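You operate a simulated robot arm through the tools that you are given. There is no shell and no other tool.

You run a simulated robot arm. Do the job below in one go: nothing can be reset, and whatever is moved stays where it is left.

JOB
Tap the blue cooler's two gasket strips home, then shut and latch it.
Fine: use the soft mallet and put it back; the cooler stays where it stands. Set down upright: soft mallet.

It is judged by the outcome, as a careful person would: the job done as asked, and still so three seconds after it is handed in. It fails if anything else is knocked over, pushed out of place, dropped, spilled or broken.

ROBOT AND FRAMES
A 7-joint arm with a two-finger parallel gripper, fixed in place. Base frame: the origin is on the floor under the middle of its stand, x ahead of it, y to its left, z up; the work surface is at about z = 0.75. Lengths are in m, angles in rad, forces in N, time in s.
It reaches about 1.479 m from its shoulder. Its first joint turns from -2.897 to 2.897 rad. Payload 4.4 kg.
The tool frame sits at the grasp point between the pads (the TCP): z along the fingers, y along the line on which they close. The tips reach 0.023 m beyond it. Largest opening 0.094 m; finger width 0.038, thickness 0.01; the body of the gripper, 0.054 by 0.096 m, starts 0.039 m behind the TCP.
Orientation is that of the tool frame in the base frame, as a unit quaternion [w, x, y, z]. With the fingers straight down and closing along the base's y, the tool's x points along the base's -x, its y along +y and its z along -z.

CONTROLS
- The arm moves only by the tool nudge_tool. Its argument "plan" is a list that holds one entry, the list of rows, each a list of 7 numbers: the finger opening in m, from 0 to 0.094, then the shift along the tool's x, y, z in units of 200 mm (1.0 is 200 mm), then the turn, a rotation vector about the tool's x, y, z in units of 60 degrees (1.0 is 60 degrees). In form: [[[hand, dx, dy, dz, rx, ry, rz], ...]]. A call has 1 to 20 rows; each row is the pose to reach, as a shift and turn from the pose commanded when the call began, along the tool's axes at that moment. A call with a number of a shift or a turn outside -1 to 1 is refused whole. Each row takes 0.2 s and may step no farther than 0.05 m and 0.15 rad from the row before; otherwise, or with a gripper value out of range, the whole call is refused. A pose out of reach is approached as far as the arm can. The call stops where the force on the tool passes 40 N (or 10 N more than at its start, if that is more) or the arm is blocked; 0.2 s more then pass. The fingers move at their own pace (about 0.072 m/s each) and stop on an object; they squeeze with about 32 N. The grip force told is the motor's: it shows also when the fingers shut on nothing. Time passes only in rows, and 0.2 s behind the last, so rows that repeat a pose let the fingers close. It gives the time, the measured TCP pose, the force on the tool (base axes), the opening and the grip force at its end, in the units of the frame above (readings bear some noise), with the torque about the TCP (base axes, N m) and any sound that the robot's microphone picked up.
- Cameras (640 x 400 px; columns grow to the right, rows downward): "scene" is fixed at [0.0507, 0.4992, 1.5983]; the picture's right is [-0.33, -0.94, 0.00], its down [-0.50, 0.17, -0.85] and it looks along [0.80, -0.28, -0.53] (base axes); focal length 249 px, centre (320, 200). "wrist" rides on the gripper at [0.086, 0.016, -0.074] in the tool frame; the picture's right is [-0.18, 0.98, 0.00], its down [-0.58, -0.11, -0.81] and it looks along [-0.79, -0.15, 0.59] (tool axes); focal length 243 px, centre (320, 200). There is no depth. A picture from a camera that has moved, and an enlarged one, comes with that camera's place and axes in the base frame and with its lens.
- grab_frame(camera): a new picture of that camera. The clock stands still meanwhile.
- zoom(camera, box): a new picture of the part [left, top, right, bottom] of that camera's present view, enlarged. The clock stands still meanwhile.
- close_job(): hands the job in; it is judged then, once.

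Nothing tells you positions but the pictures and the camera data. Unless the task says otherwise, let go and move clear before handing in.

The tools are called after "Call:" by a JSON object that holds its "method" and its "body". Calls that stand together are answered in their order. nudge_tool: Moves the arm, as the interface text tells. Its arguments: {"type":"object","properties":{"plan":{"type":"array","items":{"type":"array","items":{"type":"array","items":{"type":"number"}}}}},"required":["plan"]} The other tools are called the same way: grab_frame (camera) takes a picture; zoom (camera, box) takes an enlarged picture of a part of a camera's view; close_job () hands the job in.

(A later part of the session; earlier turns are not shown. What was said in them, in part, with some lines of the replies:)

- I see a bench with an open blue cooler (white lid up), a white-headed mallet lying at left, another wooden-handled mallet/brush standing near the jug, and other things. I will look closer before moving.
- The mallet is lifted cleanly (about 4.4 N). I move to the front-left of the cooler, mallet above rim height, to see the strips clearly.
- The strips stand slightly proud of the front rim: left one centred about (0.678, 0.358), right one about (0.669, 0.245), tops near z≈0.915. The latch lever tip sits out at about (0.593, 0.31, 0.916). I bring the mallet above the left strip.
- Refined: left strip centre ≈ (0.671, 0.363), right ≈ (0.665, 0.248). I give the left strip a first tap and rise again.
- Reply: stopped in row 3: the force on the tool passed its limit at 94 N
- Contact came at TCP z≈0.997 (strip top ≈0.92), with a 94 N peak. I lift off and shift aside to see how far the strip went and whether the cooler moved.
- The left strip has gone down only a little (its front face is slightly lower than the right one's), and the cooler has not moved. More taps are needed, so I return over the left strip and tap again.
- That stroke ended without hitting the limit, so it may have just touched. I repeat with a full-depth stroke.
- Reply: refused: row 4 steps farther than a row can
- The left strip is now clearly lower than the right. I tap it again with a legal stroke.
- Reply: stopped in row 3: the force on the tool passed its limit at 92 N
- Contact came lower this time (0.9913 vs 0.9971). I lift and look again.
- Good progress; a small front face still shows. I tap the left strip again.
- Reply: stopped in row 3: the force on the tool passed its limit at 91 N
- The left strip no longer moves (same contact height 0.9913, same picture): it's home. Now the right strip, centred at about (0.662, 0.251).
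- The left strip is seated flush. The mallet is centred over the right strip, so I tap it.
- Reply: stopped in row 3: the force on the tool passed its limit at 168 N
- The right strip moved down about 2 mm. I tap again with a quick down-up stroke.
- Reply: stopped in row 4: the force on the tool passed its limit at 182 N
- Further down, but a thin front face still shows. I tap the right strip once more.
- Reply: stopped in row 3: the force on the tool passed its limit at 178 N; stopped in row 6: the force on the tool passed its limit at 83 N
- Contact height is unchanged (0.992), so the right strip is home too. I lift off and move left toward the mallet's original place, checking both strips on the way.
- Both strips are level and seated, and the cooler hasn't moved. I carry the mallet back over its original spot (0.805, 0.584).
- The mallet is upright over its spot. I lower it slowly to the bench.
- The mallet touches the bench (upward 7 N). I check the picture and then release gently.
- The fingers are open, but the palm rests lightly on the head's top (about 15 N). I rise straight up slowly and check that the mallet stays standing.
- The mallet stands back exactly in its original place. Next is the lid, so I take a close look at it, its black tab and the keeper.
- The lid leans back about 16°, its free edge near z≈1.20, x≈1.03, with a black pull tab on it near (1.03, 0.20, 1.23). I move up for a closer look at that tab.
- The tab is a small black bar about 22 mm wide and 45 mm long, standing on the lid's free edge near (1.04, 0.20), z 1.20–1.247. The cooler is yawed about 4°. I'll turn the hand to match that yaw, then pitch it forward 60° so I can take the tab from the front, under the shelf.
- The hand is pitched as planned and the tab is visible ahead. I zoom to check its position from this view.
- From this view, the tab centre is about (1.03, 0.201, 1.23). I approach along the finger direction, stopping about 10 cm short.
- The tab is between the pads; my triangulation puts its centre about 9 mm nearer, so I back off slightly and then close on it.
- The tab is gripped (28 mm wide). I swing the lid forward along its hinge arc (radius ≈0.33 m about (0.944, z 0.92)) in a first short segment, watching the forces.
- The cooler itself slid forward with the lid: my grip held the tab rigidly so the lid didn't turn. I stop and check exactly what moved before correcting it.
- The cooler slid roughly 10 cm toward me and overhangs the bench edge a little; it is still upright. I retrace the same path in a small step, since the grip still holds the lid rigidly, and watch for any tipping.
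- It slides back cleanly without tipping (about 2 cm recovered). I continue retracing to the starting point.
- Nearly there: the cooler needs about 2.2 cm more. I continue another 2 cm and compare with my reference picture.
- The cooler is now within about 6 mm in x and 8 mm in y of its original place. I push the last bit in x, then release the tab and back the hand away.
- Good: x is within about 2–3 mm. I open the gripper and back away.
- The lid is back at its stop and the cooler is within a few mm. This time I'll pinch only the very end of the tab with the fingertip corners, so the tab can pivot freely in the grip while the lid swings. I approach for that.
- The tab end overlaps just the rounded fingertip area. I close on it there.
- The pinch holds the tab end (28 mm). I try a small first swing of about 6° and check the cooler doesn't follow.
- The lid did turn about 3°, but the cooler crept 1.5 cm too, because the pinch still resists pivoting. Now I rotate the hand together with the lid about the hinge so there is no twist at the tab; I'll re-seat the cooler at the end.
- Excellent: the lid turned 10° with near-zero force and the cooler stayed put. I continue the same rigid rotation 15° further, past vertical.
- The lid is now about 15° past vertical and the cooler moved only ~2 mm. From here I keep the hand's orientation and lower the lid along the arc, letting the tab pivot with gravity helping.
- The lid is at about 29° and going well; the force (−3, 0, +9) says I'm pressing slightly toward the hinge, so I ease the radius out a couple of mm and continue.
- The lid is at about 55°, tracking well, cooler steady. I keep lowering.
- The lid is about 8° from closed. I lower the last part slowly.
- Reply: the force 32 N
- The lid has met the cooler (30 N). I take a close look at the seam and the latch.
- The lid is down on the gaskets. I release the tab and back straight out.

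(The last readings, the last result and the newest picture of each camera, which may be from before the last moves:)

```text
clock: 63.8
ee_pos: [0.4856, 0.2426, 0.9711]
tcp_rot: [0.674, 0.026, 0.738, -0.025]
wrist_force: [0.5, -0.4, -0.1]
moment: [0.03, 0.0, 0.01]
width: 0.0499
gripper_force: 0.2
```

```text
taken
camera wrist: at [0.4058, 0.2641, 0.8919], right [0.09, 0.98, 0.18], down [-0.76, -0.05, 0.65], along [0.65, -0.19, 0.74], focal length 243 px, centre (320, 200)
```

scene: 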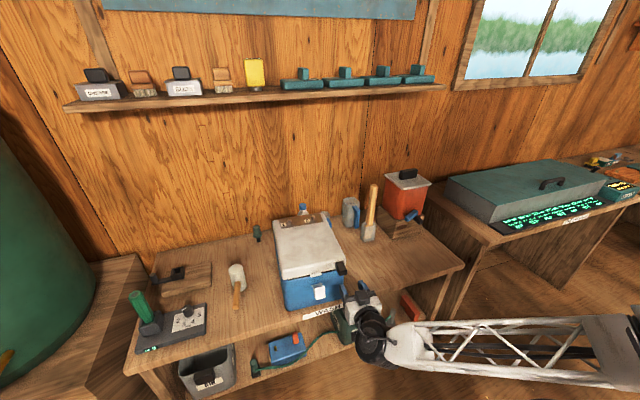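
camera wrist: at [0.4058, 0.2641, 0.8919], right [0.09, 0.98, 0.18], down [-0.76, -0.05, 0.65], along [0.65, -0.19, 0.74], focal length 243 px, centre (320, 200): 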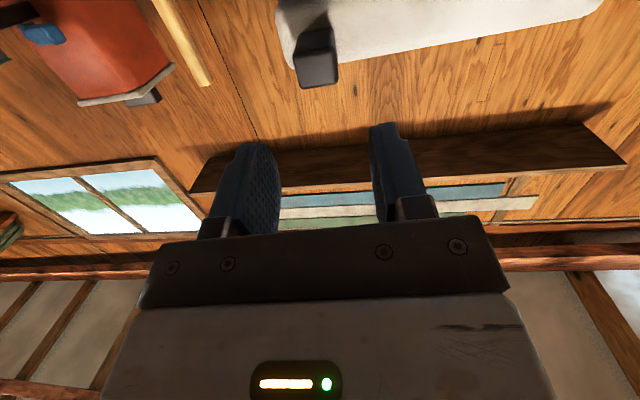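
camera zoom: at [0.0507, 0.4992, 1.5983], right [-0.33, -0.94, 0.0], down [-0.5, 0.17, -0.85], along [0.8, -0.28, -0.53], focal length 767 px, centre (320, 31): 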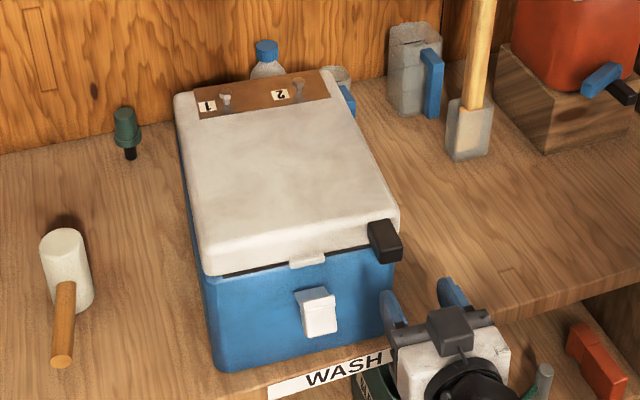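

The lid sits closed on its own. Now I need a close, level look at the latch, so I pitch the hand back and look from the front.

Call:
{"method": "nudge_tool", "body": {"plan": [[[0.04, 0.05, -0.02, -0.02, 0, 0.125, 0], [0.03, 0.1, -0.04, -0.04, 0, 0.25, 0], [0.02, 0.15, -0.06, -0.06, 0, 0.375, 0], [0.01, 0.2, -0.08, -0.08, 0, 0.5, 0], [0.0, 0.23, -0.09, -0.1, 0, 0.625, 0], [0.0, 0.26, -0.1, -0.1025, 0, 0.75, 0], [0.0, 0.26, -0.1, -0.1025, 0, 0.75, 0]]]}}

Call:
{"method": "grab_frame", "body": {"camera": "wrist"}}

Call:
{"method": "grab_frame", "body": {"camera": "scene"}}

```text
clock: 65.4
ee_pos: [0.4596, 0.2234, 0.9212]
tcp_rot: [0.34, 0.034, 0.94, -0.012]
wrist_force: [0.6, 0.2, 0.4]
moment: [-0.01, -0.03, 0.05]
width: 0.0002
gripper_force: 32.4
```

```text
taken
camera wrist: at [0.3478, 0.248, 0.9241], right [0.21, 0.97, 0.12], down [-0.08, -0.1, 0.99], along [0.97, -0.22, 0.05], focal length 243 px, centre (320, 200)
```

wrist: 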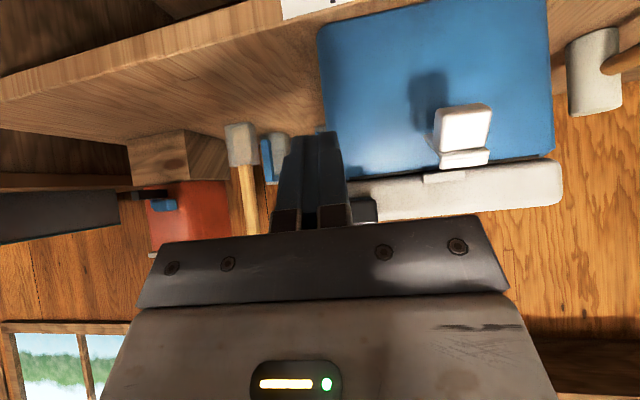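

```text
taken
```

scene: 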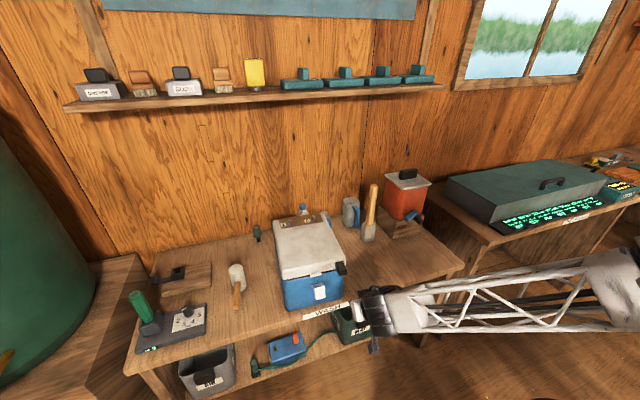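

Call:
{"method": "zoom", "body": {"camera": "wrist", "box": [400, 60, 540, 220]}}

Call:
{"method": "zoom", "body": {"camera": "wrist", "box": [300, 0, 580, 220]}}

```text
2.50 times, centred on (470, 140) of wrist
camera zoom: at [0.3478, 0.248, 0.9241], right [0.21, 0.97, 0.12], down [-0.08, -0.1, 0.99], along [0.97, -0.22, 0.05], focal length 606 px, centre (-55, 350)
```

zoom: 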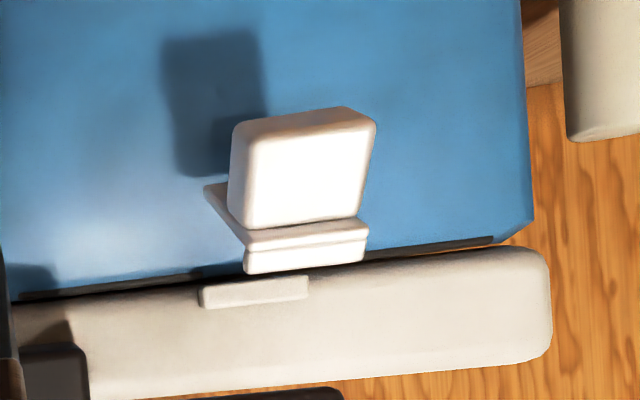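

```text
1.82 times, centred on (440, 110) of wrist
camera zoom: at [0.3478, 0.248, 0.9241], right [0.21, 0.97, 0.12], down [-0.08, -0.1, 0.99], along [0.97, -0.22, 0.05], focal length 441 px, centre (102, 364)
```

zoom: 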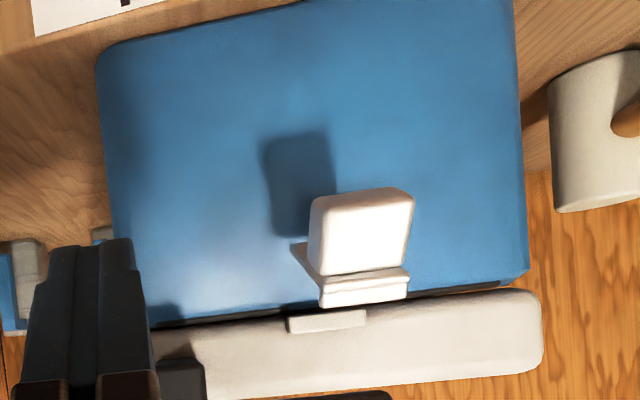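

The latch is a flip lever hinged on the front wall (pivot about (0.611, 0.318, 0.88)), with a thumb tab hanging down from its lip. It must swing up so the lip goes over the keeper on the lid. I'll come underneath the tab with closed, level fingers and lift it.

Call:
{"method": "nudge_tool", "body": {"plan": [[[0.0, 0.03, 0.07, 0.04, 0, -0.108, 0], [0.0, 0.06, 0.14, 0.08, 0, -0.216, 0], [0.0, 0.09, 0.21, 0.12, 0, -0.324, 0], [0.0, 0.12, 0.28, 0.16, 0, -0.432, 0], [0.0, 0.15, 0.35, 0.2, 0, -0.54, 0], [0.0, 0.18, 0.42, 0.24, 0, -0.648, 0], [0.0, 0.216, 0.487, 0.282, 0, -0.754, 0], [0.0, 0.216, 0.487, 0.282, 0, -0.754, 0]]]}}

Call:
{"method": "grab_frame", "body": {"camera": "wrist"}}

Call:
{"method": "zoom", "body": {"camera": "scene", "box": [250, 220, 410, 380]}}

```text
clock: 67.2
ee_pos: [0.4708, 0.321, 0.8512]
tcp_rot: [0.676, 0.025, 0.736, -0.024]
wrist_force: [0.3, -0.4, -0.8]
moment: [0.01, 0.01, 0.02]
width: 0.0001
gripper_force: 31.8
```

```text
taken
camera wrist: at [0.3905, 0.3427, 0.7721], right [0.09, 0.98, 0.18], down [-0.76, -0.05, 0.65], along [0.64, -0.19, 0.74], focal length 243 px, centre (320, 200)
```

wrist: 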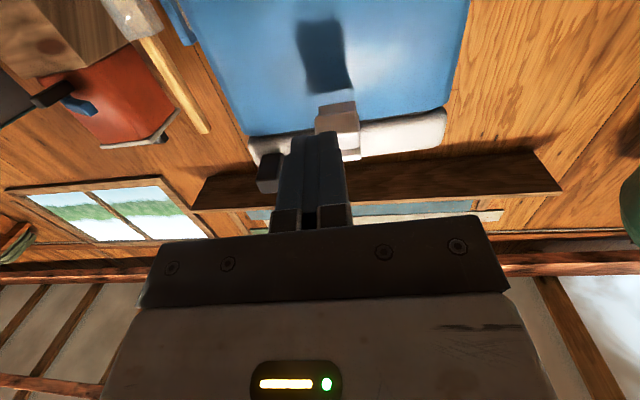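

```text
2.50 times, centred on (330, 300) of scene
camera zoom: at [0.0507, 0.4992, 1.5983], right [-0.33, -0.94, 0.0], down [-0.5, 0.17, -0.85], along [0.8, -0.28, -0.53], focal length 623 px, centre (295, -50)
```

zoom: 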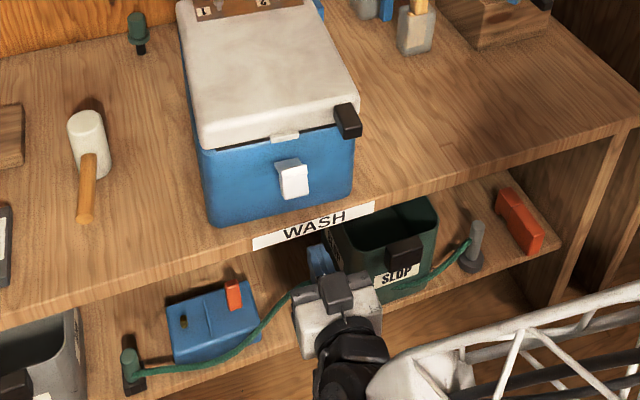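

Call:
{"method": "nudge_tool", "body": {"plan": [[[0.0, -0.002, 0.015, 0.12, 0, 0, 0], [0.0, -0.006, 0.03, 0.27, 0, 0, 0], [0.0, -0.012, 0.03, 0.42, 0, 0, 0], [0.0, -0.015, 0.03, 0.471, 0, 0, 0], [0.0, -0.015, 0.03, 0.471, 0, 0, 0]]]}}

Call:
{"method": "grab_frame", "body": {"camera": "wrist"}}

Call:
{"method": "zoom", "body": {"camera": "scene", "box": [280, 260, 360, 320]}}

```text
clock: 68.4
ee_pos: [0.566, 0.3179, 0.8464]
tcp_rot: [0.676, 0.028, 0.736, -0.026]
wrist_force: [0.5, 0.4, 0.6]
moment: [-0.03, -0.03, 0.02]
width: 0.0001
gripper_force: 32.2
```

```text
taken
camera wrist: at [0.4852, 0.3399, 0.7676], right [0.09, 0.98, 0.18], down [-0.76, -0.05, 0.65], along [0.64, -0.2, 0.74], focal length 243 px, centre (320, 200)
```

wrist: 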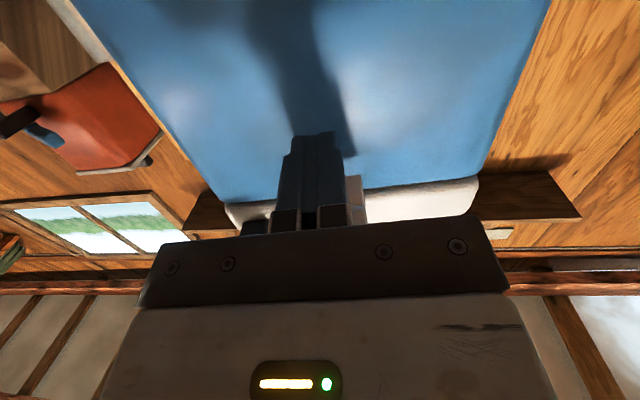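

```text
6.67 times, centred on (320, 290) of scene
camera zoom: at [0.0507, 0.4992, 1.5983], right [-0.33, -0.94, 0.0], down [-0.5, 0.17, -0.85], along [0.8, -0.28, -0.53], focal length 1662 px, centre (320, -400)
```

zoom: 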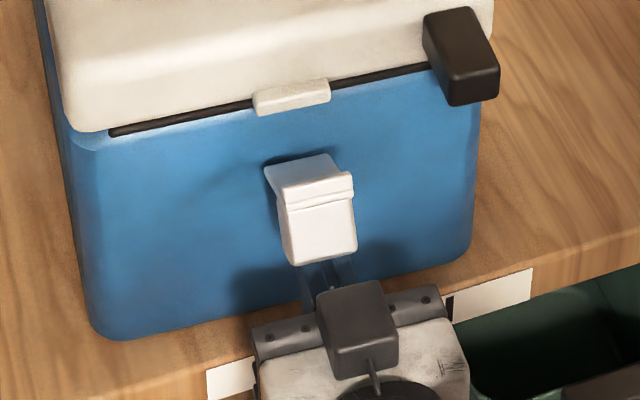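

Call:
{"method": "zoom", "body": {"camera": "scene", "box": [240, 230, 440, 400]}}

```text
2.35 times, centred on (340, 315) of scene
camera zoom: at [0.0507, 0.4992, 1.5983], right [-0.33, -0.94, 0.0], down [-0.5, 0.17, -0.85], along [0.8, -0.28, -0.53], focal length 586 px, centre (273, -71)
```

zoom: 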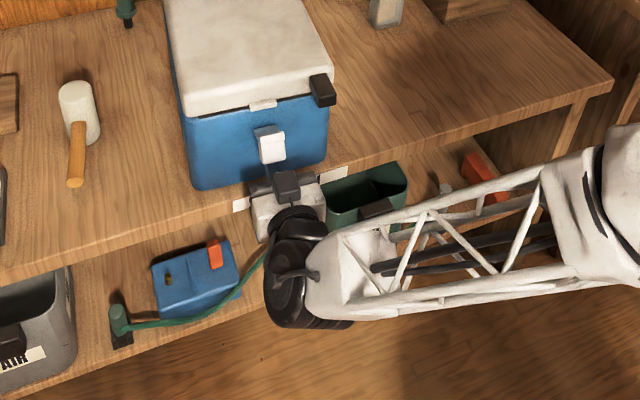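

The finger is under the thumb tab. I lift slowly by 3 cm and look.

Call:
{"method": "nudge_tool", "body": {"plan": [[[0.0, -0.04, 0, -0.003, 0, 0, 0], [0.0, -0.08, 0, -0.007, 0, 0, 0], [0.0, -0.115, 0, -0.01, 0, 0, 0], [0.0, -0.15, 0, -0.013, 0, 0, 0], [0.0, -0.15, 0, -0.013, 0, 0, 0]]]}}

Call:
{"method": "zoom", "body": {"camera": "scene", "box": [280, 260, 360, 320]}}

Call:
{"method": "grab_frame", "body": {"camera": "wrist"}}

```text
clock: 69.6
ee_pos: [0.5648, 0.319, 0.8759]
tcp_rot: [0.676, 0.027, 0.736, -0.025]
wrist_force: [-0.2, -0.4, 0.1]
moment: [0.0, 0.01, 0.0]
width: 0.0
gripper_force: 32.1
```

```text
6.67 times, centred on (320, 290) of scene
camera zoom: at [0.0507, 0.4992, 1.5983], right [-0.33, -0.94, 0.0], down [-0.5, 0.17, -0.85], along [0.8, -0.28, -0.53], focal length 1662 px, centre (320, -400)
```

zoom: 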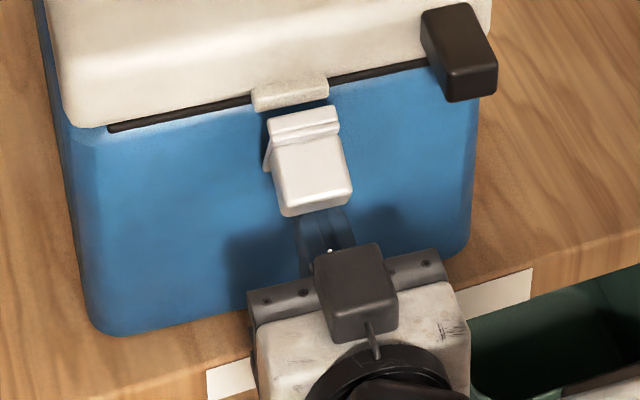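

```text
taken
camera wrist: at [0.4843, 0.3413, 0.7972], right [0.09, 0.98, 0.18], down [-0.76, -0.05, 0.65], along [0.64, -0.19, 0.74], focal length 243 px, centre (320, 200)
```

wrist: 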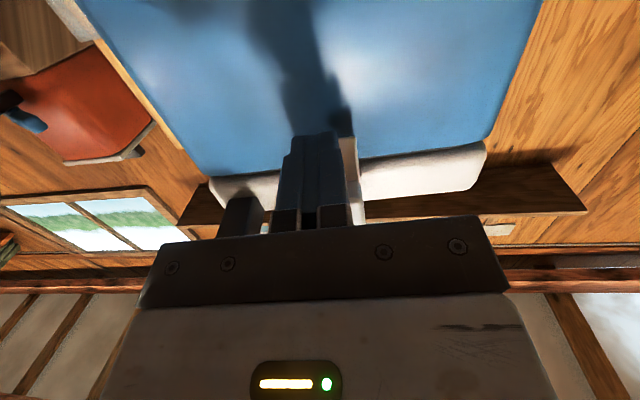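

The latch swings up freely, with no force on the cooler; the lip is now close to the keeper. I continue lifting.

Call:
{"method": "nudge_tool", "body": {"plan": [[[0.0, -0.03, 0, -0.003, 0, 0, 0], [0.0, -0.06, 0, -0.005, 0, 0, 0], [0.0, -0.09, 0, -0.008, 0, 0, 0], [0.0, -0.09, 0, -0.008, 0, 0, 0]]]}}

Call:
{"method": "zoom", "body": {"camera": "scene", "box": [280, 260, 360, 320]}}

```text
clock: 70.6
ee_pos: [0.5634, 0.319, 0.8929]
tcp_rot: [0.676, 0.027, 0.736, -0.026]
wrist_force: [-0.7, -1.7, -2.8]
moment: [0.06, 0.04, -0.01]
width: 0.0003
gripper_force: 32.3
```

```text
6.67 times, centred on (320, 290) of scene
camera zoom: at [0.0507, 0.4992, 1.5983], right [-0.33, -0.94, 0.0], down [-0.5, 0.17, -0.85], along [0.8, -0.28, -0.53], focal length 1662 px, centre (320, -400)
```

zoom: 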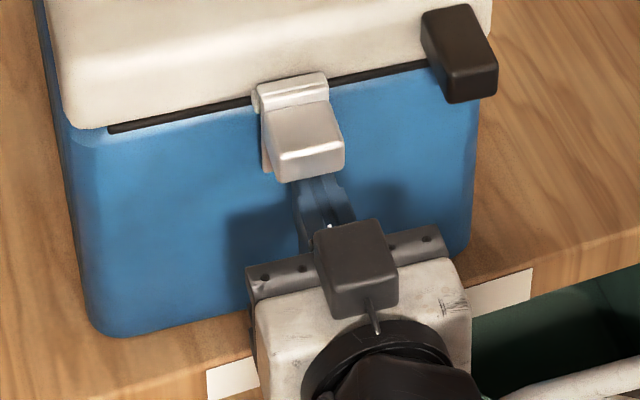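

The lip is now on the keeper with slight resistance. I push a little further up and inward to seat it, listening for a click.

Call:
{"method": "nudge_tool", "body": {"plan": [[[0.0, -0.015, 0, 0.005, 0, 0, 0], [0.0, -0.03, 0, 0.01, 0, 0, 0], [0.0, -0.045, 0, 0.015, 0, 0, 0], [0.0, -0.045, 0, 0.015, 0, 0, 0]]]}}

Call:
{"method": "zoom", "body": {"camera": "scene", "box": [280, 260, 360, 320]}}

Call:
{"method": "zoom", "body": {"camera": "scene", "box": [305, 265, 335, 290]}}

```text
clock: 71.6
ee_pos: [0.5686, 0.3198, 0.9044]
tcp_rot: [0.676, 0.027, 0.736, -0.026]
wrist_force: [0.5, -0.7, -5.1]
moment: [0.02, 0.07, 0.0]
width: 0.0002
gripper_force: 31.8
```

```text
6.67 times, centred on (320, 290) of scene
camera zoom: at [0.0507, 0.4992, 1.5983], right [-0.33, -0.94, 0.0], down [-0.5, 0.17, -0.85], along [0.8, -0.28, -0.53], focal length 1662 px, centre (320, -400)
```

zoom: 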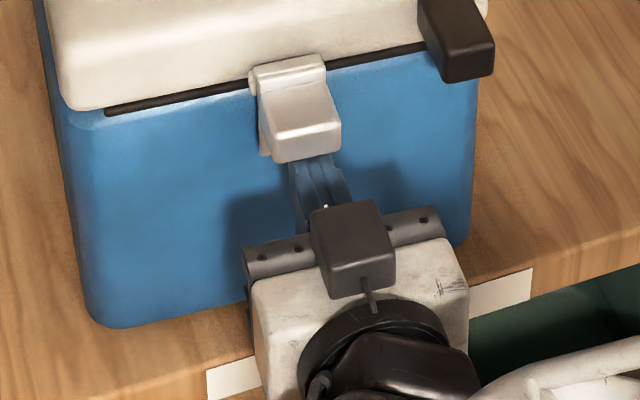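

```text
16.00 times, centred on (320, 278) of scene
camera zoom: at [0.0507, 0.4992, 1.5983], right [-0.33, -0.94, 0.0], down [-0.5, 0.17, -0.85], along [0.8, -0.28, -0.53], focal length 3988 px, centre (320, -1040)
```

zoom: 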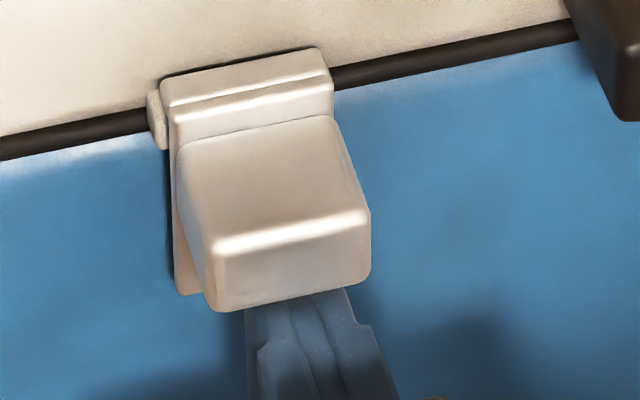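

The latch plate is now flat against the front with its lip over the keeper, and more lift only starts to raise the cooler's front, so I lower the finger again and see whether the latch stays.

Call:
{"method": "nudge_tool", "body": {"plan": [[[0.0, 0.03, 0, -0.005, 0, 0, 0], [0.0, 0.06, 0, -0.01, 0, 0, 0], [0.0, 0.1, 0, -0.015, 0, 0, 0], [0.0, 0.16, 0, -0.02, 0, 0, 0], [0.0, 0.24, 0, -0.02, 0, 0, 0]]]}}

Call:
{"method": "zoom", "body": {"camera": "scene", "box": [280, 260, 360, 320]}}

Call:
{"method": "zoom", "body": {"camera": "scene", "box": [305, 265, 335, 290]}}

```text
clock: 72.8
ee_pos: [0.5611, 0.3215, 0.8568]
tcp_rot: [0.676, 0.028, 0.736, -0.026]
wrist_force: [-0.6, -0.5, 0.5]
moment: [0.01, 0.0, 0.0]
width: 0.0002
gripper_force: 32.5
```

```text
6.67 times, centred on (320, 290) of scene
camera zoom: at [0.0507, 0.4992, 1.5983], right [-0.33, -0.94, 0.0], down [-0.5, 0.17, -0.85], along [0.8, -0.28, -0.53], focal length 1662 px, centre (320, -400)
```

zoom: 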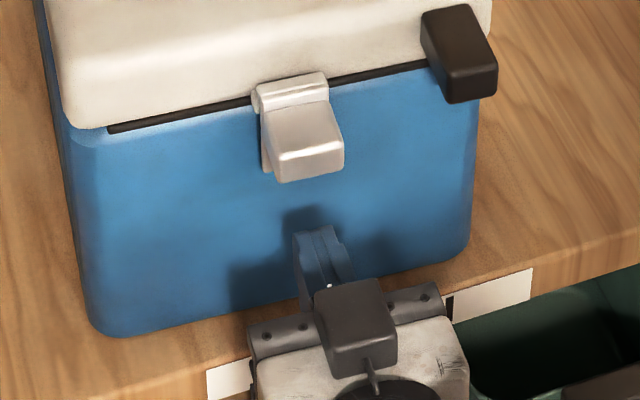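

```text
16.00 times, centred on (320, 278) of scene
camera zoom: at [0.0507, 0.4992, 1.5983], right [-0.33, -0.94, 0.0], down [-0.5, 0.17, -0.85], along [0.8, -0.28, -0.53], focal length 3988 px, centre (320, -1040)
```

zoom: 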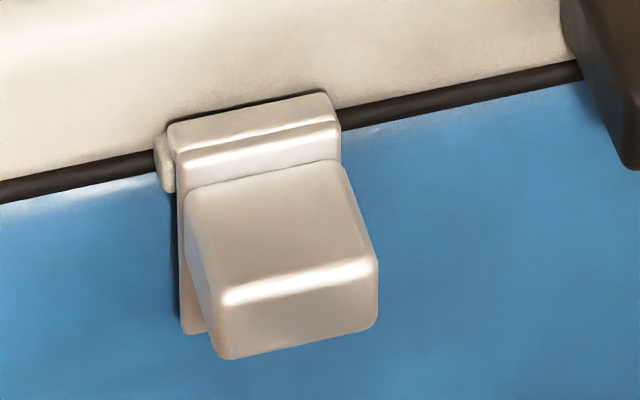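

The latch holds by itself, lip over the keeper, and the cooler sits flat again. Now I back out and compare the cooler's position with the original picture.

Call:
{"method": "nudge_tool", "body": {"plan": [[[0.0, 0.02, 0, -0.1, 0, 0, 0], [0.0, 0.03, 0, -0.3, 0, 0, 0], [0.0, 0.03, 0, -0.5, 0, 0, 0], [0.0, 0.03, 0, -0.6, 0, 0, 0]]]}}

Call:
{"method": "zoom", "body": {"camera": "scene", "box": [270, 230, 360, 310]}}

Call:
{"method": "zoom", "body": {"camera": "scene", "box": [260, 215, 360, 315]}}

Call:
{"method": "grab_frame", "body": {"camera": "scene"}}

```text
clock: 73.8
ee_pos: [0.4407, 0.3284, 0.8603]
tcp_rot: [0.675, 0.025, 0.737, -0.024]
wrist_force: [-0.8, -0.4, -0.3]
moment: [0.01, 0.0, 0.02]
width: 0.0001
gripper_force: 31.9
```

```text
5.00 times, centred on (315, 270) of scene
camera zoom: at [0.0507, 0.4992, 1.5983], right [-0.33, -0.94, 0.0], down [-0.5, 0.17, -0.85], along [0.8, -0.28, -0.53], focal length 1246 px, centre (345, -150)
```

zoom: 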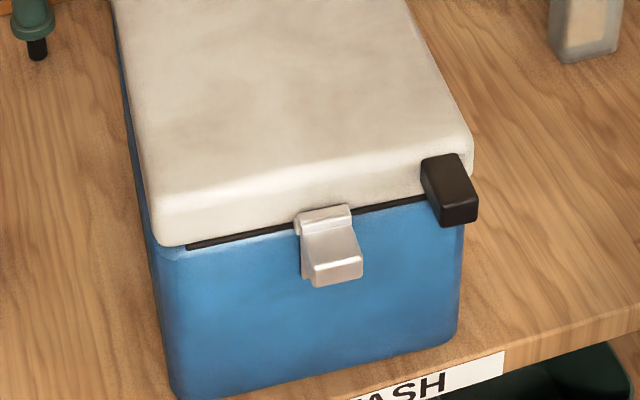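

```text
4.00 times, centred on (310, 265) of scene
camera zoom: at [0.0507, 0.4992, 1.5983], right [-0.33, -0.94, 0.0], down [-0.5, 0.17, -0.85], along [0.8, -0.28, -0.53], focal length 997 px, centre (360, -60)
```

zoom: 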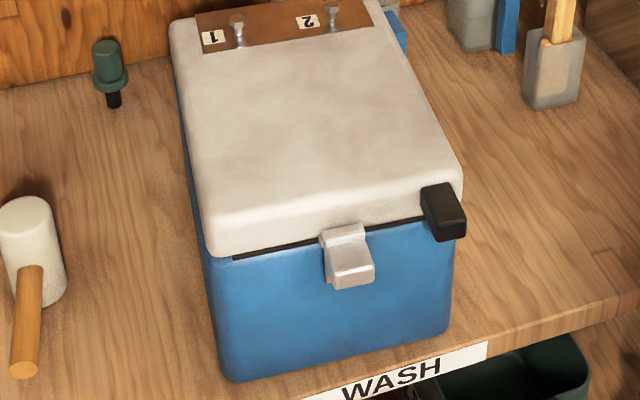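

```text
taken
```

scene: 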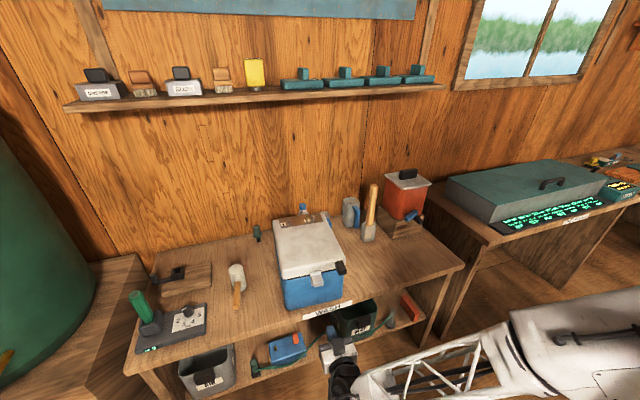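

The latch and lid are done; the cooler sits about 30 mm too near in x and 10 mm to the left, with a slight twist. I'll pitch the hand to 45° and push the front wall low down, back to the original place, checking against the reference picture.

Call:
{"method": "nudge_tool", "body": {"plan": [[[0.0, 0.03, -0.01, 0.05, 0, 0.13, 0], [0.0, 0.06, -0.02, 0.12, 0, 0.26, 0], [0.0, 0.1, -0.03, 0.2, 0, 0.39, 0], [0.0, 0.13, -0.04, 0.28, 0, 0.52, 0], [0.0, 0.16, -0.045, 0.36, 0, 0.64, 0], [0.0, 0.196, -0.049, 0.47, 0, 0.667, 0], [0.0, 0.196, -0.049, 0.47, 0, 0.667, 0]]]}}

Call:
{"method": "grab_frame", "body": {"camera": "wrist"}}

Call:
{"method": "zoom", "body": {"camera": "scene", "box": [260, 215, 400, 345]}}

```text
clock: 75.4
ee_pos: [0.5284, 0.3129, 0.8139]
tcp_rot: [0.383, 0.033, 0.923, -0.015]
wrist_force: [0.3, 0.9, 0.3]
moment: [0.0, 0.04, 0.0]
width: 0.0002
gripper_force: 32.0
```

```text
taken
camera wrist: at [0.4172, 0.3366, 0.8062], right [0.2, 0.97, 0.13], down [-0.17, -0.1, 0.98], along [0.97, -0.22, 0.14], focal length 243 px, centre (320, 200)
```

wrist: 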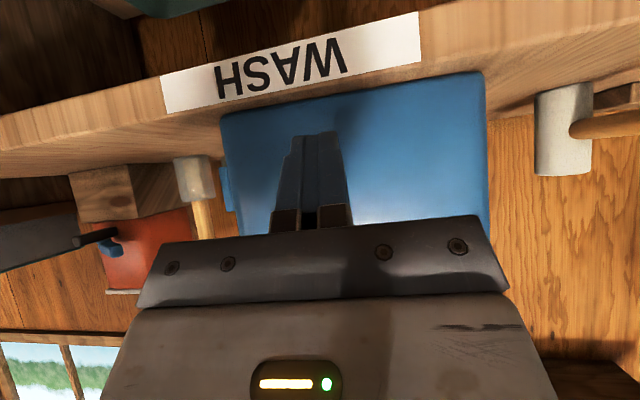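

```text
3.08 times, centred on (330, 280) of scene
camera zoom: at [0.0507, 0.4992, 1.5983], right [-0.33, -0.94, 0.0], down [-0.5, 0.17, -0.85], along [0.8, -0.28, -0.53], focal length 767 px, centre (289, -46)
```

zoom: 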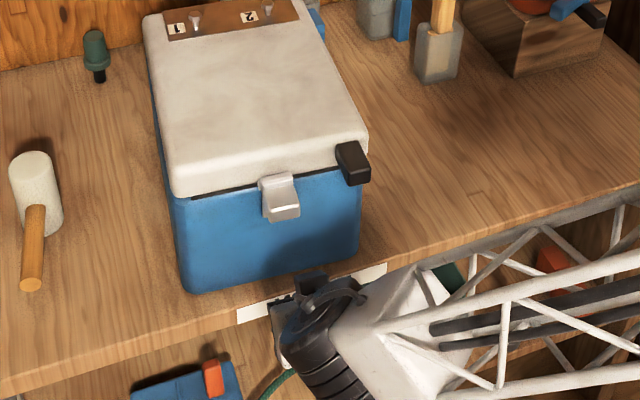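

Call:
{"method": "nudge_tool", "body": {"plan": [[[0.0, -0.08, 0.003, 0.08, 0, 0, 0], [0.0, -0.16, 0.006, 0.16, 0, 0, 0], [0.0, -0.23, 0.008, 0.23, 0, 0, 0], [0.0, -0.258, -0.003, 0.258, 0, 0, 0], [0.0, -0.285, -0.013, 0.285, 0, 0, 0], [0.0, -0.285, -0.013, 0.285, 0, 0, 0]]]}}

Call:
{"method": "zoom", "body": {"camera": "scene", "box": [260, 215, 360, 315]}}

```text
clock: 76.8
ee_pos: [0.6099, 0.3026, 0.8134]
tcp_rot: [0.383, 0.033, 0.923, -0.014]
wrist_force: [-3.7, -0.4, -1.0]
moment: [0.05, 0.02, 0.0]
width: 0.0
gripper_force: 31.7
```

```text
4.00 times, centred on (310, 265) of scene
camera zoom: at [0.0507, 0.4992, 1.5983], right [-0.33, -0.94, 0.0], down [-0.5, 0.17, -0.85], along [0.8, -0.28, -0.53], focal length 997 px, centre (360, -60)
```

zoom: 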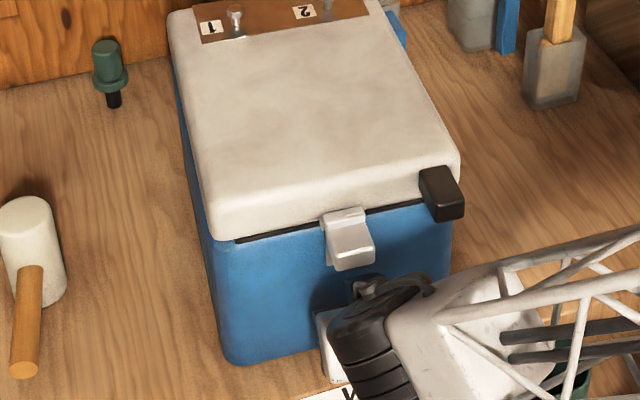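

Working well: about 9 mm more in x is needed. I push that remaining bit.

Call:
{"method": "nudge_tool", "body": {"plan": [[[0.0, -0.011, 0.001, 0.011, 0, 0, 0], [0.0, -0.022, 0.001, 0.022, 0, 0, 0], [0.0, -0.03, 0.001, 0.03, 0, 0, 0], [0.0, -0.03, 0.001, 0.03, 0, 0, 0]]]}}

Call:
{"method": "nudge_tool", "body": {"plan": [[[0.0, 0.08, 0, -0.08, 0, 0, 0], [0.0, 0.2, 0, -0.2, 0, 0, 0], [0.0, 0.36, 0, -0.36, 0, 0, 0], [0.0, 0.45, 0, -0.45, 0, 0, 0]]]}}

Call:
{"method": "zoom", "body": {"camera": "scene", "box": [260, 215, 360, 315]}}

Call:
{"method": "zoom", "body": {"camera": "scene", "box": [284, 254, 344, 294]}}

Call:
{"method": "zoom", "body": {"camera": "scene", "box": [270, 230, 360, 310]}}

```text
clock: 77.8
ee_pos: [0.6179, 0.303, 0.8122]
tcp_rot: [0.383, 0.033, 0.923, -0.014]
wrist_force: [-4.5, 1.0, 2.3]
moment: [0.05, -0.04, 0.04]
width: 0.0
gripper_force: 32.5
```

```text
clock: 78.8
ee_pos: [0.4936, 0.3133, 0.8153]
tcp_rot: [0.383, 0.034, 0.923, -0.015]
wrist_force: [-1.1, 0.8, 0.5]
moment: [-0.03, -0.02, -0.01]
width: 0.0
gripper_force: 32.2
```

```text
4.00 times, centred on (310, 265) of scene
camera zoom: at [0.0507, 0.4992, 1.5983], right [-0.33, -0.94, 0.0], down [-0.5, 0.17, -0.85], along [0.8, -0.28, -0.53], focal length 997 px, centre (360, -60)
```

zoom: 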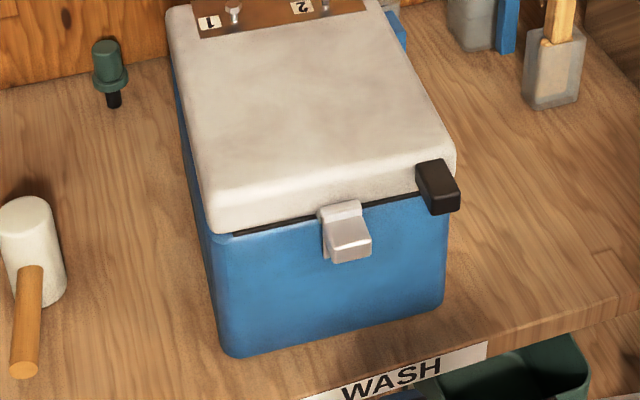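

```text
10.00 times, centred on (314, 274) of scene
camera zoom: at [0.0507, 0.4992, 1.5983], right [-0.33, -0.94, 0.0], down [-0.5, 0.17, -0.85], along [0.8, -0.28, -0.53], focal length 2493 px, centre (380, -540)
```

zoom: 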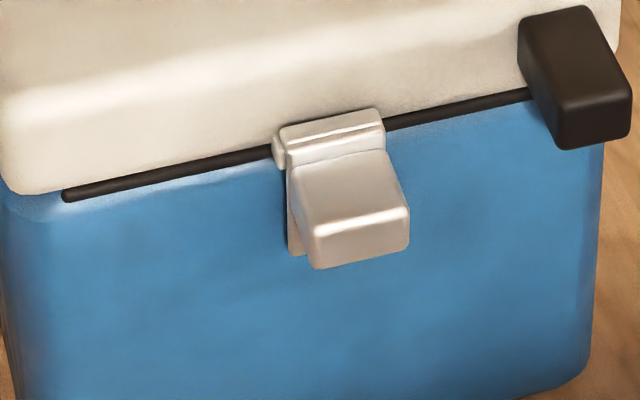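

```text
5.00 times, centred on (315, 270) of scene
camera zoom: at [0.0507, 0.4992, 1.5983], right [-0.33, -0.94, 0.0], down [-0.5, 0.17, -0.85], along [0.8, -0.28, -0.53], focal length 1246 px, centre (345, -150)
```

zoom: 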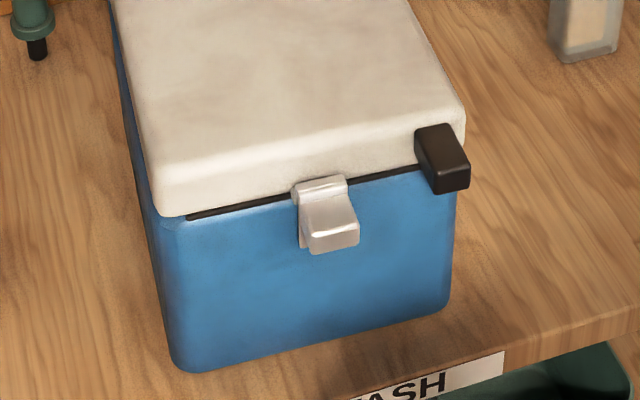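

The cooler is now within about 2–3 mm of its original spot. I take a closer look at the latch from the front to confirm it is fully seated.

Call:
{"method": "grab_frame", "body": {"camera": "wrist"}}

Call:
{"method": "zoom", "body": {"camera": "scene", "box": [300, 250, 340, 285]}}

Call:
{"method": "grab_frame", "body": {"camera": "scene"}}

```text
taken
camera wrist: at [0.3811, 0.3383, 0.8068], right [0.2, 0.97, 0.13], down [-0.17, -0.1, 0.98], along [0.96, -0.22, 0.14], focal length 243 px, centre (320, 200)
```

wrist: 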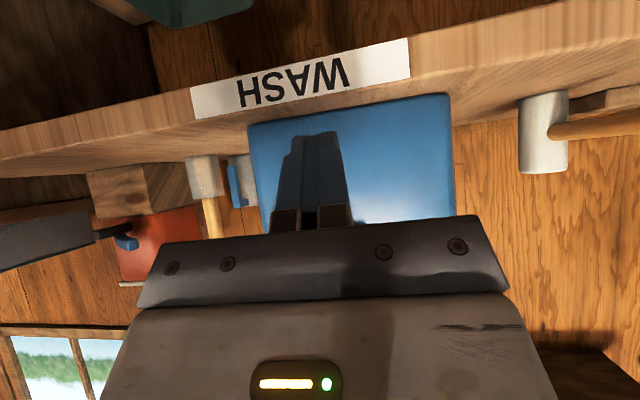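

```text
11.43 times, centred on (320, 268) of scene
camera zoom: at [0.0507, 0.4992, 1.5983], right [-0.33, -0.94, 0.0], down [-0.5, 0.17, -0.85], along [0.8, -0.28, -0.53], focal length 2849 px, centre (320, -571)
```

zoom: 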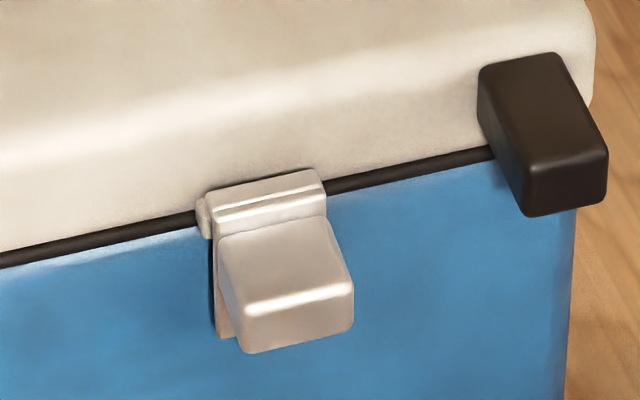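

```text
taken
```

scene: 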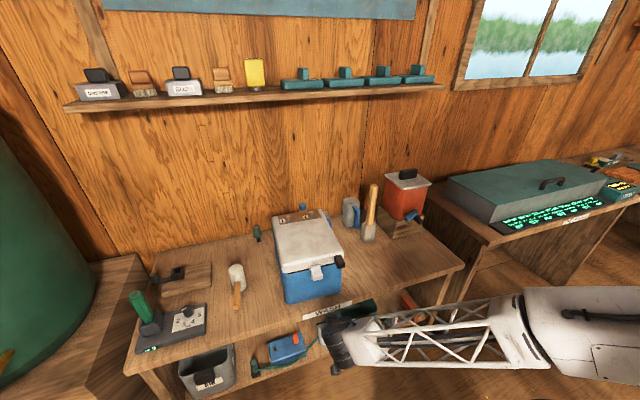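

The lip sits over the keeper with the lever flat to the wall. As a final check I press the thumb tab's end inward gently (which also nudges the cooler the last 2 mm back).

Call:
{"method": "nudge_tool", "body": {"plan": [[[0.0, -0.17, 0.006, -0.1, 0, 0, 0], [0.0, -0.34, 0.012, -0.18, 0, 0, 0], [0.0, -0.48, 0.02, -0.2, 0, 0, 0], [0.0, -0.579, 0.029, -0.1824, 0, 0, 0], [0.0, -0.579, 0.029, -0.1824, 0, 0, 0]]]}}

Call:
{"method": "zoom", "body": {"camera": "scene", "box": [280, 240, 360, 300]}}

Call:
{"method": "grab_frame", "body": {"camera": "wrist"}}

```text
clock: 80.0
ee_pos: [0.5482, 0.3149, 0.921]
tcp_rot: [0.383, 0.033, 0.923, -0.014]
wrist_force: [-0.1, -0.3, 0.8]
moment: [0.03, 0.0, -0.03]
width: 0.0
gripper_force: 32.2
```

```text
6.67 times, centred on (320, 270) of scene
camera zoom: at [0.0507, 0.4992, 1.5983], right [-0.33, -0.94, 0.0], down [-0.5, 0.17, -0.85], along [0.8, -0.28, -0.53], focal length 1662 px, centre (320, -267)
```

zoom: 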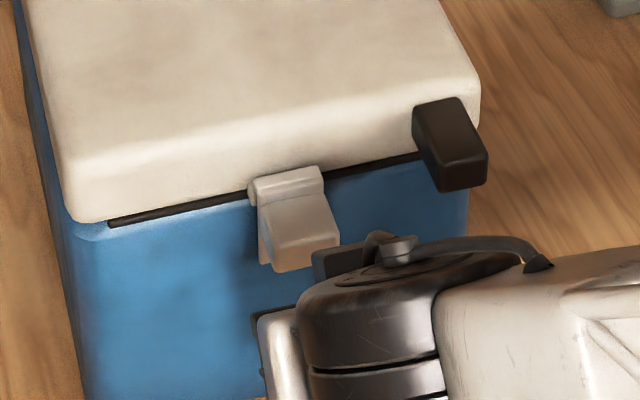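

```text
taken
camera wrist: at [0.4368, 0.3389, 0.913], right [0.2, 0.97, 0.13], down [-0.17, -0.1, 0.98], along [0.97, -0.22, 0.14], focal length 243 px, centre (320, 200)
```

wrist: 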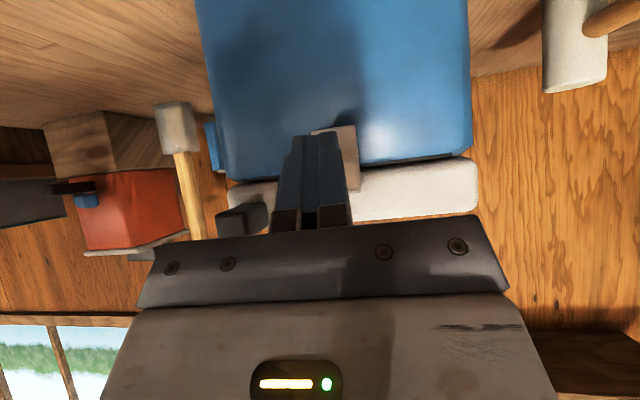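

Call:
{"method": "nudge_tool", "body": {"plan": [[[0.0, -0.03, 0, 0.03, 0, 0, 0], [0.0, -0.055, 0, 0.055, 0, 0, 0], [0.0, -0.07, 0, 0.07, 0, 0, 0], [0.0, -0.085, 0, 0.085, 0, 0, 0]]]}}

Call:
{"method": "zoom", "body": {"camera": "scene", "box": [280, 240, 360, 300]}}

```text
clock: 81.0
ee_pos: [0.5723, 0.3144, 0.9197]
tcp_rot: [0.383, 0.033, 0.923, -0.014]
wrist_force: [-1.4, -0.4, 0.4]
moment: [-0.03, -0.06, 0.01]
width: 0.0
gripper_force: 31.8
```

```text
6.67 times, centred on (320, 270) of scene
camera zoom: at [0.0507, 0.4992, 1.5983], right [-0.33, -0.94, 0.0], down [-0.5, 0.17, -0.85], along [0.8, -0.28, -0.53], focal length 1662 px, centre (320, -267)
```

zoom: 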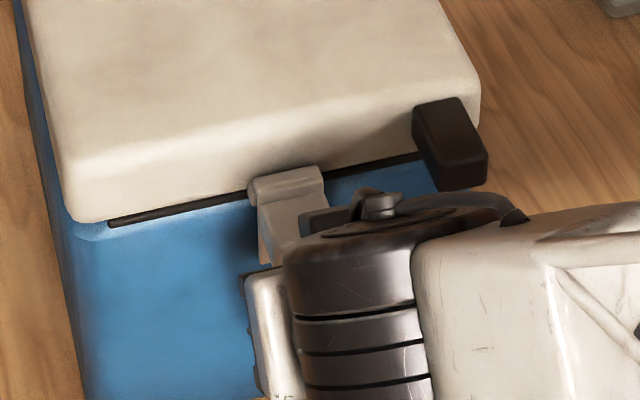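

Call:
{"method": "nudge_tool", "body": {"plan": [[[0.0, -0.007, 0, 0.007, 0, 0, 0], [0.0, -0.014, 0, 0.014, 0, 0, 0], [0.0, -0.014, 0, 0.014, 0, 0, 0]]]}}

Call:
{"method": "zoom", "body": {"camera": "scene", "box": [280, 240, 360, 300]}}

```text
clock: 81.8
ee_pos: [0.5766, 0.3124, 0.9208]
tcp_rot: [0.383, 0.034, 0.923, -0.015]
wrist_force: [-4.3, 1.7, 0.4]
moment: [0.0, -0.01, 0.06]
width: 0.0001
gripper_force: 31.7
```

```text
6.67 times, centred on (320, 270) of scene
camera zoom: at [0.0507, 0.4992, 1.5983], right [-0.33, -0.94, 0.0], down [-0.5, 0.17, -0.85], along [0.8, -0.28, -0.53], focal length 1662 px, centre (320, -267)
```

zoom: 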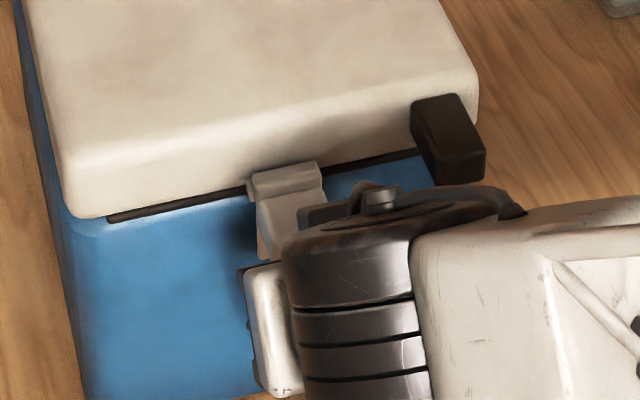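

The tab took a 4 N inward press and stayed flat, and the cooler slid the last 2 mm. I back away and compare with the reference again.

Call:
{"method": "nudge_tool", "body": {"plan": [[[0.0, 0.03, 0, -0.03, 0, 0, 0], [0.0, 0.12, 0, -0.12, 0, 0, 0], [0.0, 0.27, 0, -0.27, 0, 0, 0], [0.0, 0.42, 0, -0.42, 0, 0, 0]]]}}

Call:
{"method": "zoom", "body": {"camera": "scene", "box": [284, 254, 344, 294]}}

Call:
{"method": "zoom", "body": {"camera": "scene", "box": [260, 215, 360, 315]}}

Call:
{"method": "zoom", "body": {"camera": "scene", "box": [270, 230, 360, 310]}}

```text
clock: 82.8
ee_pos: [0.4588, 0.3209, 0.9208]
tcp_rot: [0.383, 0.034, 0.923, -0.015]
wrist_force: [-1.4, 0.0, -0.1]
moment: [0.0, -0.02, -0.04]
width: 0.0
gripper_force: 32.3
```

```text
10.00 times, centred on (314, 274) of scene
camera zoom: at [0.0507, 0.4992, 1.5983], right [-0.33, -0.94, 0.0], down [-0.5, 0.17, -0.85], along [0.8, -0.28, -0.53], focal length 2493 px, centre (380, -540)
```

zoom: 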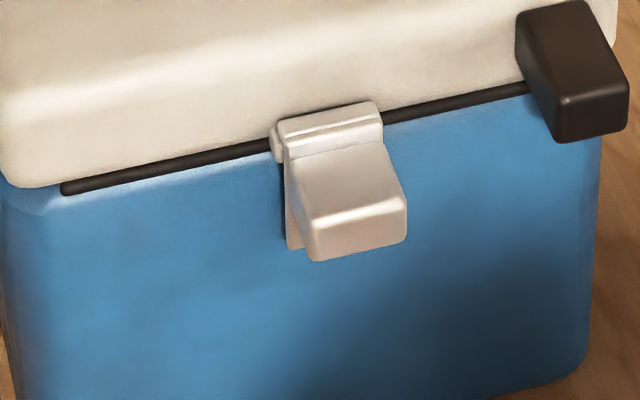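

```text
4.00 times, centred on (310, 265) of scene
camera zoom: at [0.0507, 0.4992, 1.5983], right [-0.33, -0.94, 0.0], down [-0.5, 0.17, -0.85], along [0.8, -0.28, -0.53], focal length 997 px, centre (360, -60)
```

zoom: 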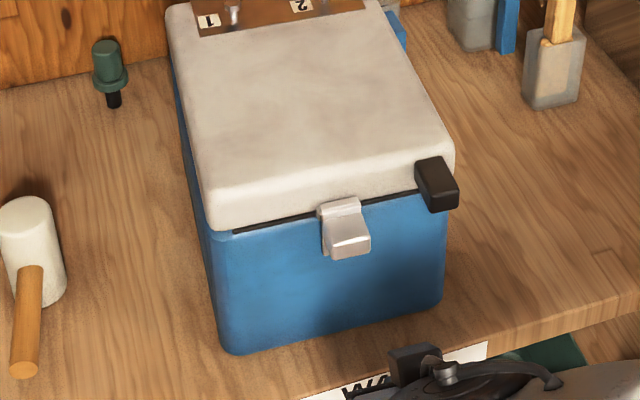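

```text
5.00 times, centred on (315, 270) of scene
camera zoom: at [0.0507, 0.4992, 1.5983], right [-0.33, -0.94, 0.0], down [-0.5, 0.17, -0.85], along [0.8, -0.28, -0.53], focal length 1246 px, centre (345, -150)
```

zoom: 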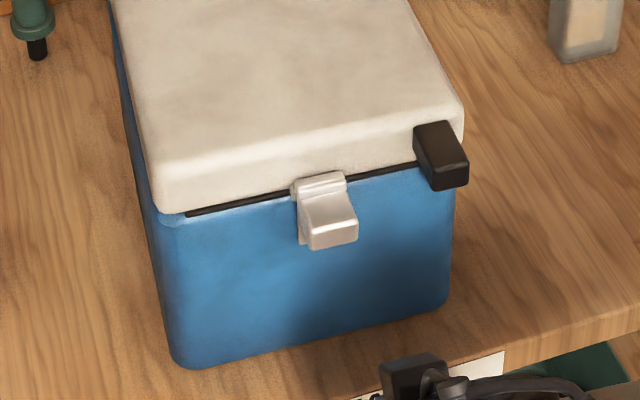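

The front edge lines up with my reference picture to within about 3 mm. I raise the arm clear and open the gripper, then check the whole scene.

Call:
{"method": "nudge_tool", "body": {"plan": [[[0.0, -0.14, 0, -0.14, 0, 0, 0], [0.0, -0.29, 0, -0.29, 0, 0, 0], [0.02, -0.44, 0, -0.44, 0, 0, 0], [0.04, -0.59, 0, -0.59, 0, 0, 0], [0.06, -0.74, 0, -0.74, 0, 0, 0], [0.06, -0.884, 0, -0.884, 0, 0, 0], [0.06, -0.884, 0, -0.884, 0, 0, 0]]]}}

Call:
{"method": "grab_frame", "body": {"camera": "scene"}}

Call:
{"method": "grab_frame", "body": {"camera": "wrist"}}

Call:
{"method": "zoom", "body": {"camera": "scene", "box": [230, 190, 400, 320]}}

```text
clock: 84.4
ee_pos: [0.4569, 0.3213, 1.173]
tcp_rot: [0.384, 0.033, 0.923, -0.014]
wrist_force: [0.1, 0.3, -0.8]
moment: [0.0, -0.01, 0.0]
width: 0.0601
gripper_force: 0.0
```

```text
taken
```

scene: 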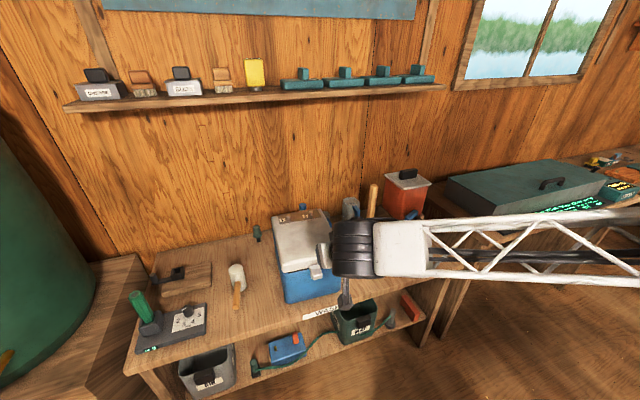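

```text
taken
camera wrist: at [0.3453, 0.3456, 1.1644], right [0.2, 0.97, 0.13], down [-0.17, -0.1, 0.98], along [0.97, -0.22, 0.14], focal length 243 px, centre (320, 200)
```

wrist: 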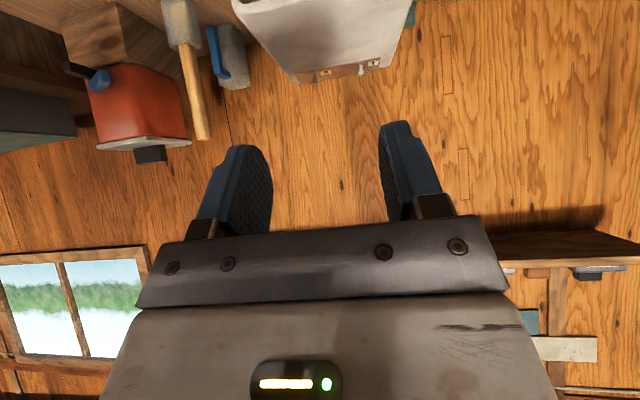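

```text
3.08 times, centred on (315, 255) of scene
camera zoom: at [0.0507, 0.4992, 1.5983], right [-0.33, -0.94, 0.0], down [-0.5, 0.17, -0.85], along [0.8, -0.28, -0.53], focal length 767 px, centre (335, 31)
```

zoom: 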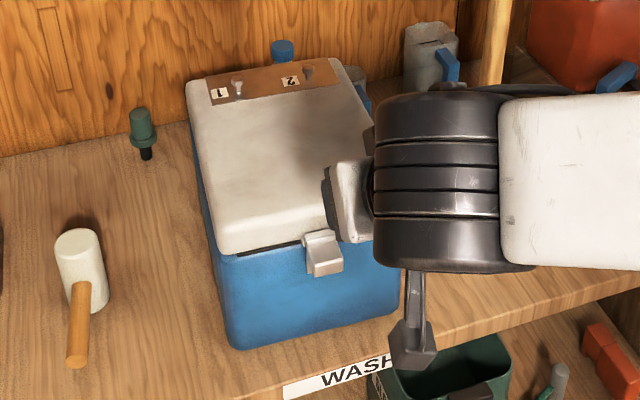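

All looks right. I level the hand to point down for one last overhead look at the latch and surroundings.

Call:
{"method": "nudge_tool", "body": {"plan": [[[0.06, 0, 0, 0, 0, 0.13, 0], [0.06, 0, 0, 0, 0, 0.26, 0], [0.06, 0, 0, 0, 0, 0.39, 0], [0.06, 0, 0, 0, 0, 0.52, 0], [0.06, 0, 0, 0, 0, 0.65, 0], [0.06, 0, 0, 0, 0, 0.75, 0], [0.06, 0, 0, 0, 0, 0.75, 0]]]}}

Call:
{"method": "grab_frame", "body": {"camera": "wrist"}}

Call:
{"method": "zoom", "body": {"camera": "wrist", "box": [200, 0, 440, 150]}}

Call:
{"method": "grab_frame", "body": {"camera": "scene"}}

```text
clock: 86.0
ee_pos: [0.4581, 0.3206, 1.1701]
tcp_rot: [0.0, 0.036, 0.999, -0.001]
wrist_force: [0.9, 0.8, 0.2]
moment: [-0.04, 0.04, -0.01]
width: 0.06
gripper_force: 0.0
```

```text
taken
camera wrist: at [0.3721, 0.3432, 1.2457], right [0.25, 0.97, 0.0], down [0.57, -0.15, 0.81], along [0.78, -0.21, -0.59], focal length 243 px, centre (320, 200)
```

wrist: 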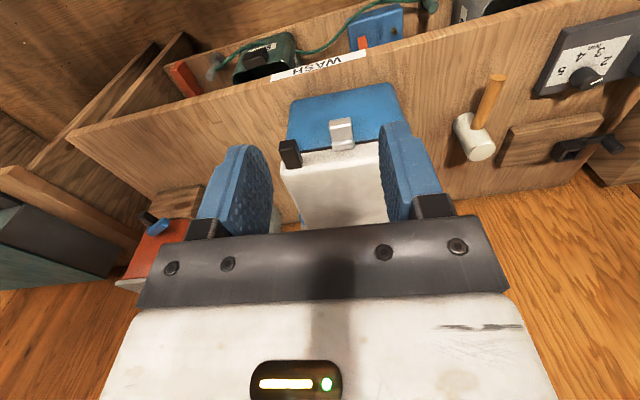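

```text
2.67 times, centred on (320, 75) of wrist
camera zoom: at [0.3721, 0.3432, 1.2457], right [0.25, 0.97, 0.0], down [0.57, -0.15, 0.81], along [0.78, -0.21, -0.59], focal length 647 px, centre (320, 533)
```

zoom: 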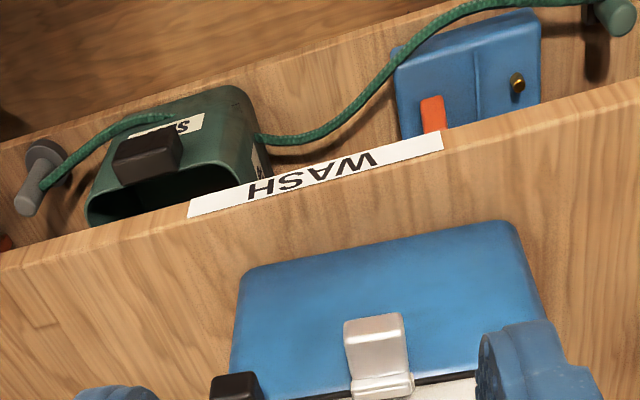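

```text
taken
```

scene: 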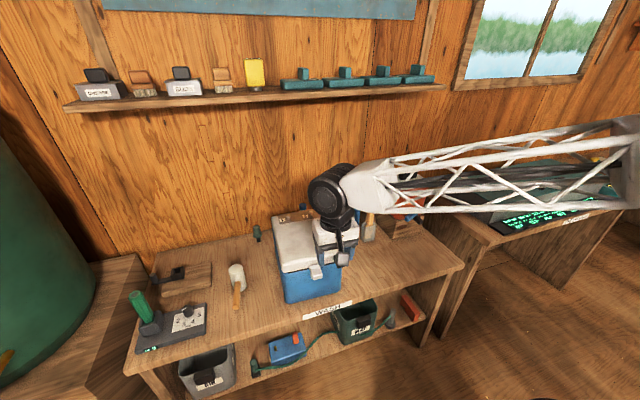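

Everything checks out: both strips are home, the lid is shut and latched, and the mallet stands upright in its original spot. The cooler slid while I was closing the lid; I pushed it back to within about 3 mm of where it stood. Nothing else was disturbed and the arm is clear, so I hand the job in.

Call:
{"method": "close_job", "body": {}}

```text
The job is handed in.
```

The job is handed in. Both gasket strips are tapped home, the blue cooler is shut and latched, and the soft mallet is back upright in its original spot.

**Cooler moved and put back:** While closing the lid I dragged the cooler about 10 cm toward the robot, until its front hung a little over the bench edge. It slid about 3 cm on the second try as well. I pushed it back each time, and by the camera it now stands within about 3 mm of where it began.

**Latch:** The lip is over the keeper and the lever stayed flat when I pressed it inward at about 4 N. I heard no click, so I'm judging it latched from the pictures and that press.

**Hard taps:** I held the mallet by its head. Some taps were harder than I meant: the force on the tool peaked at 182 N. I saw no damage to the strips or the cooler.

In the last pictures nothing else was knocked over or out of place, and the arm is clear.
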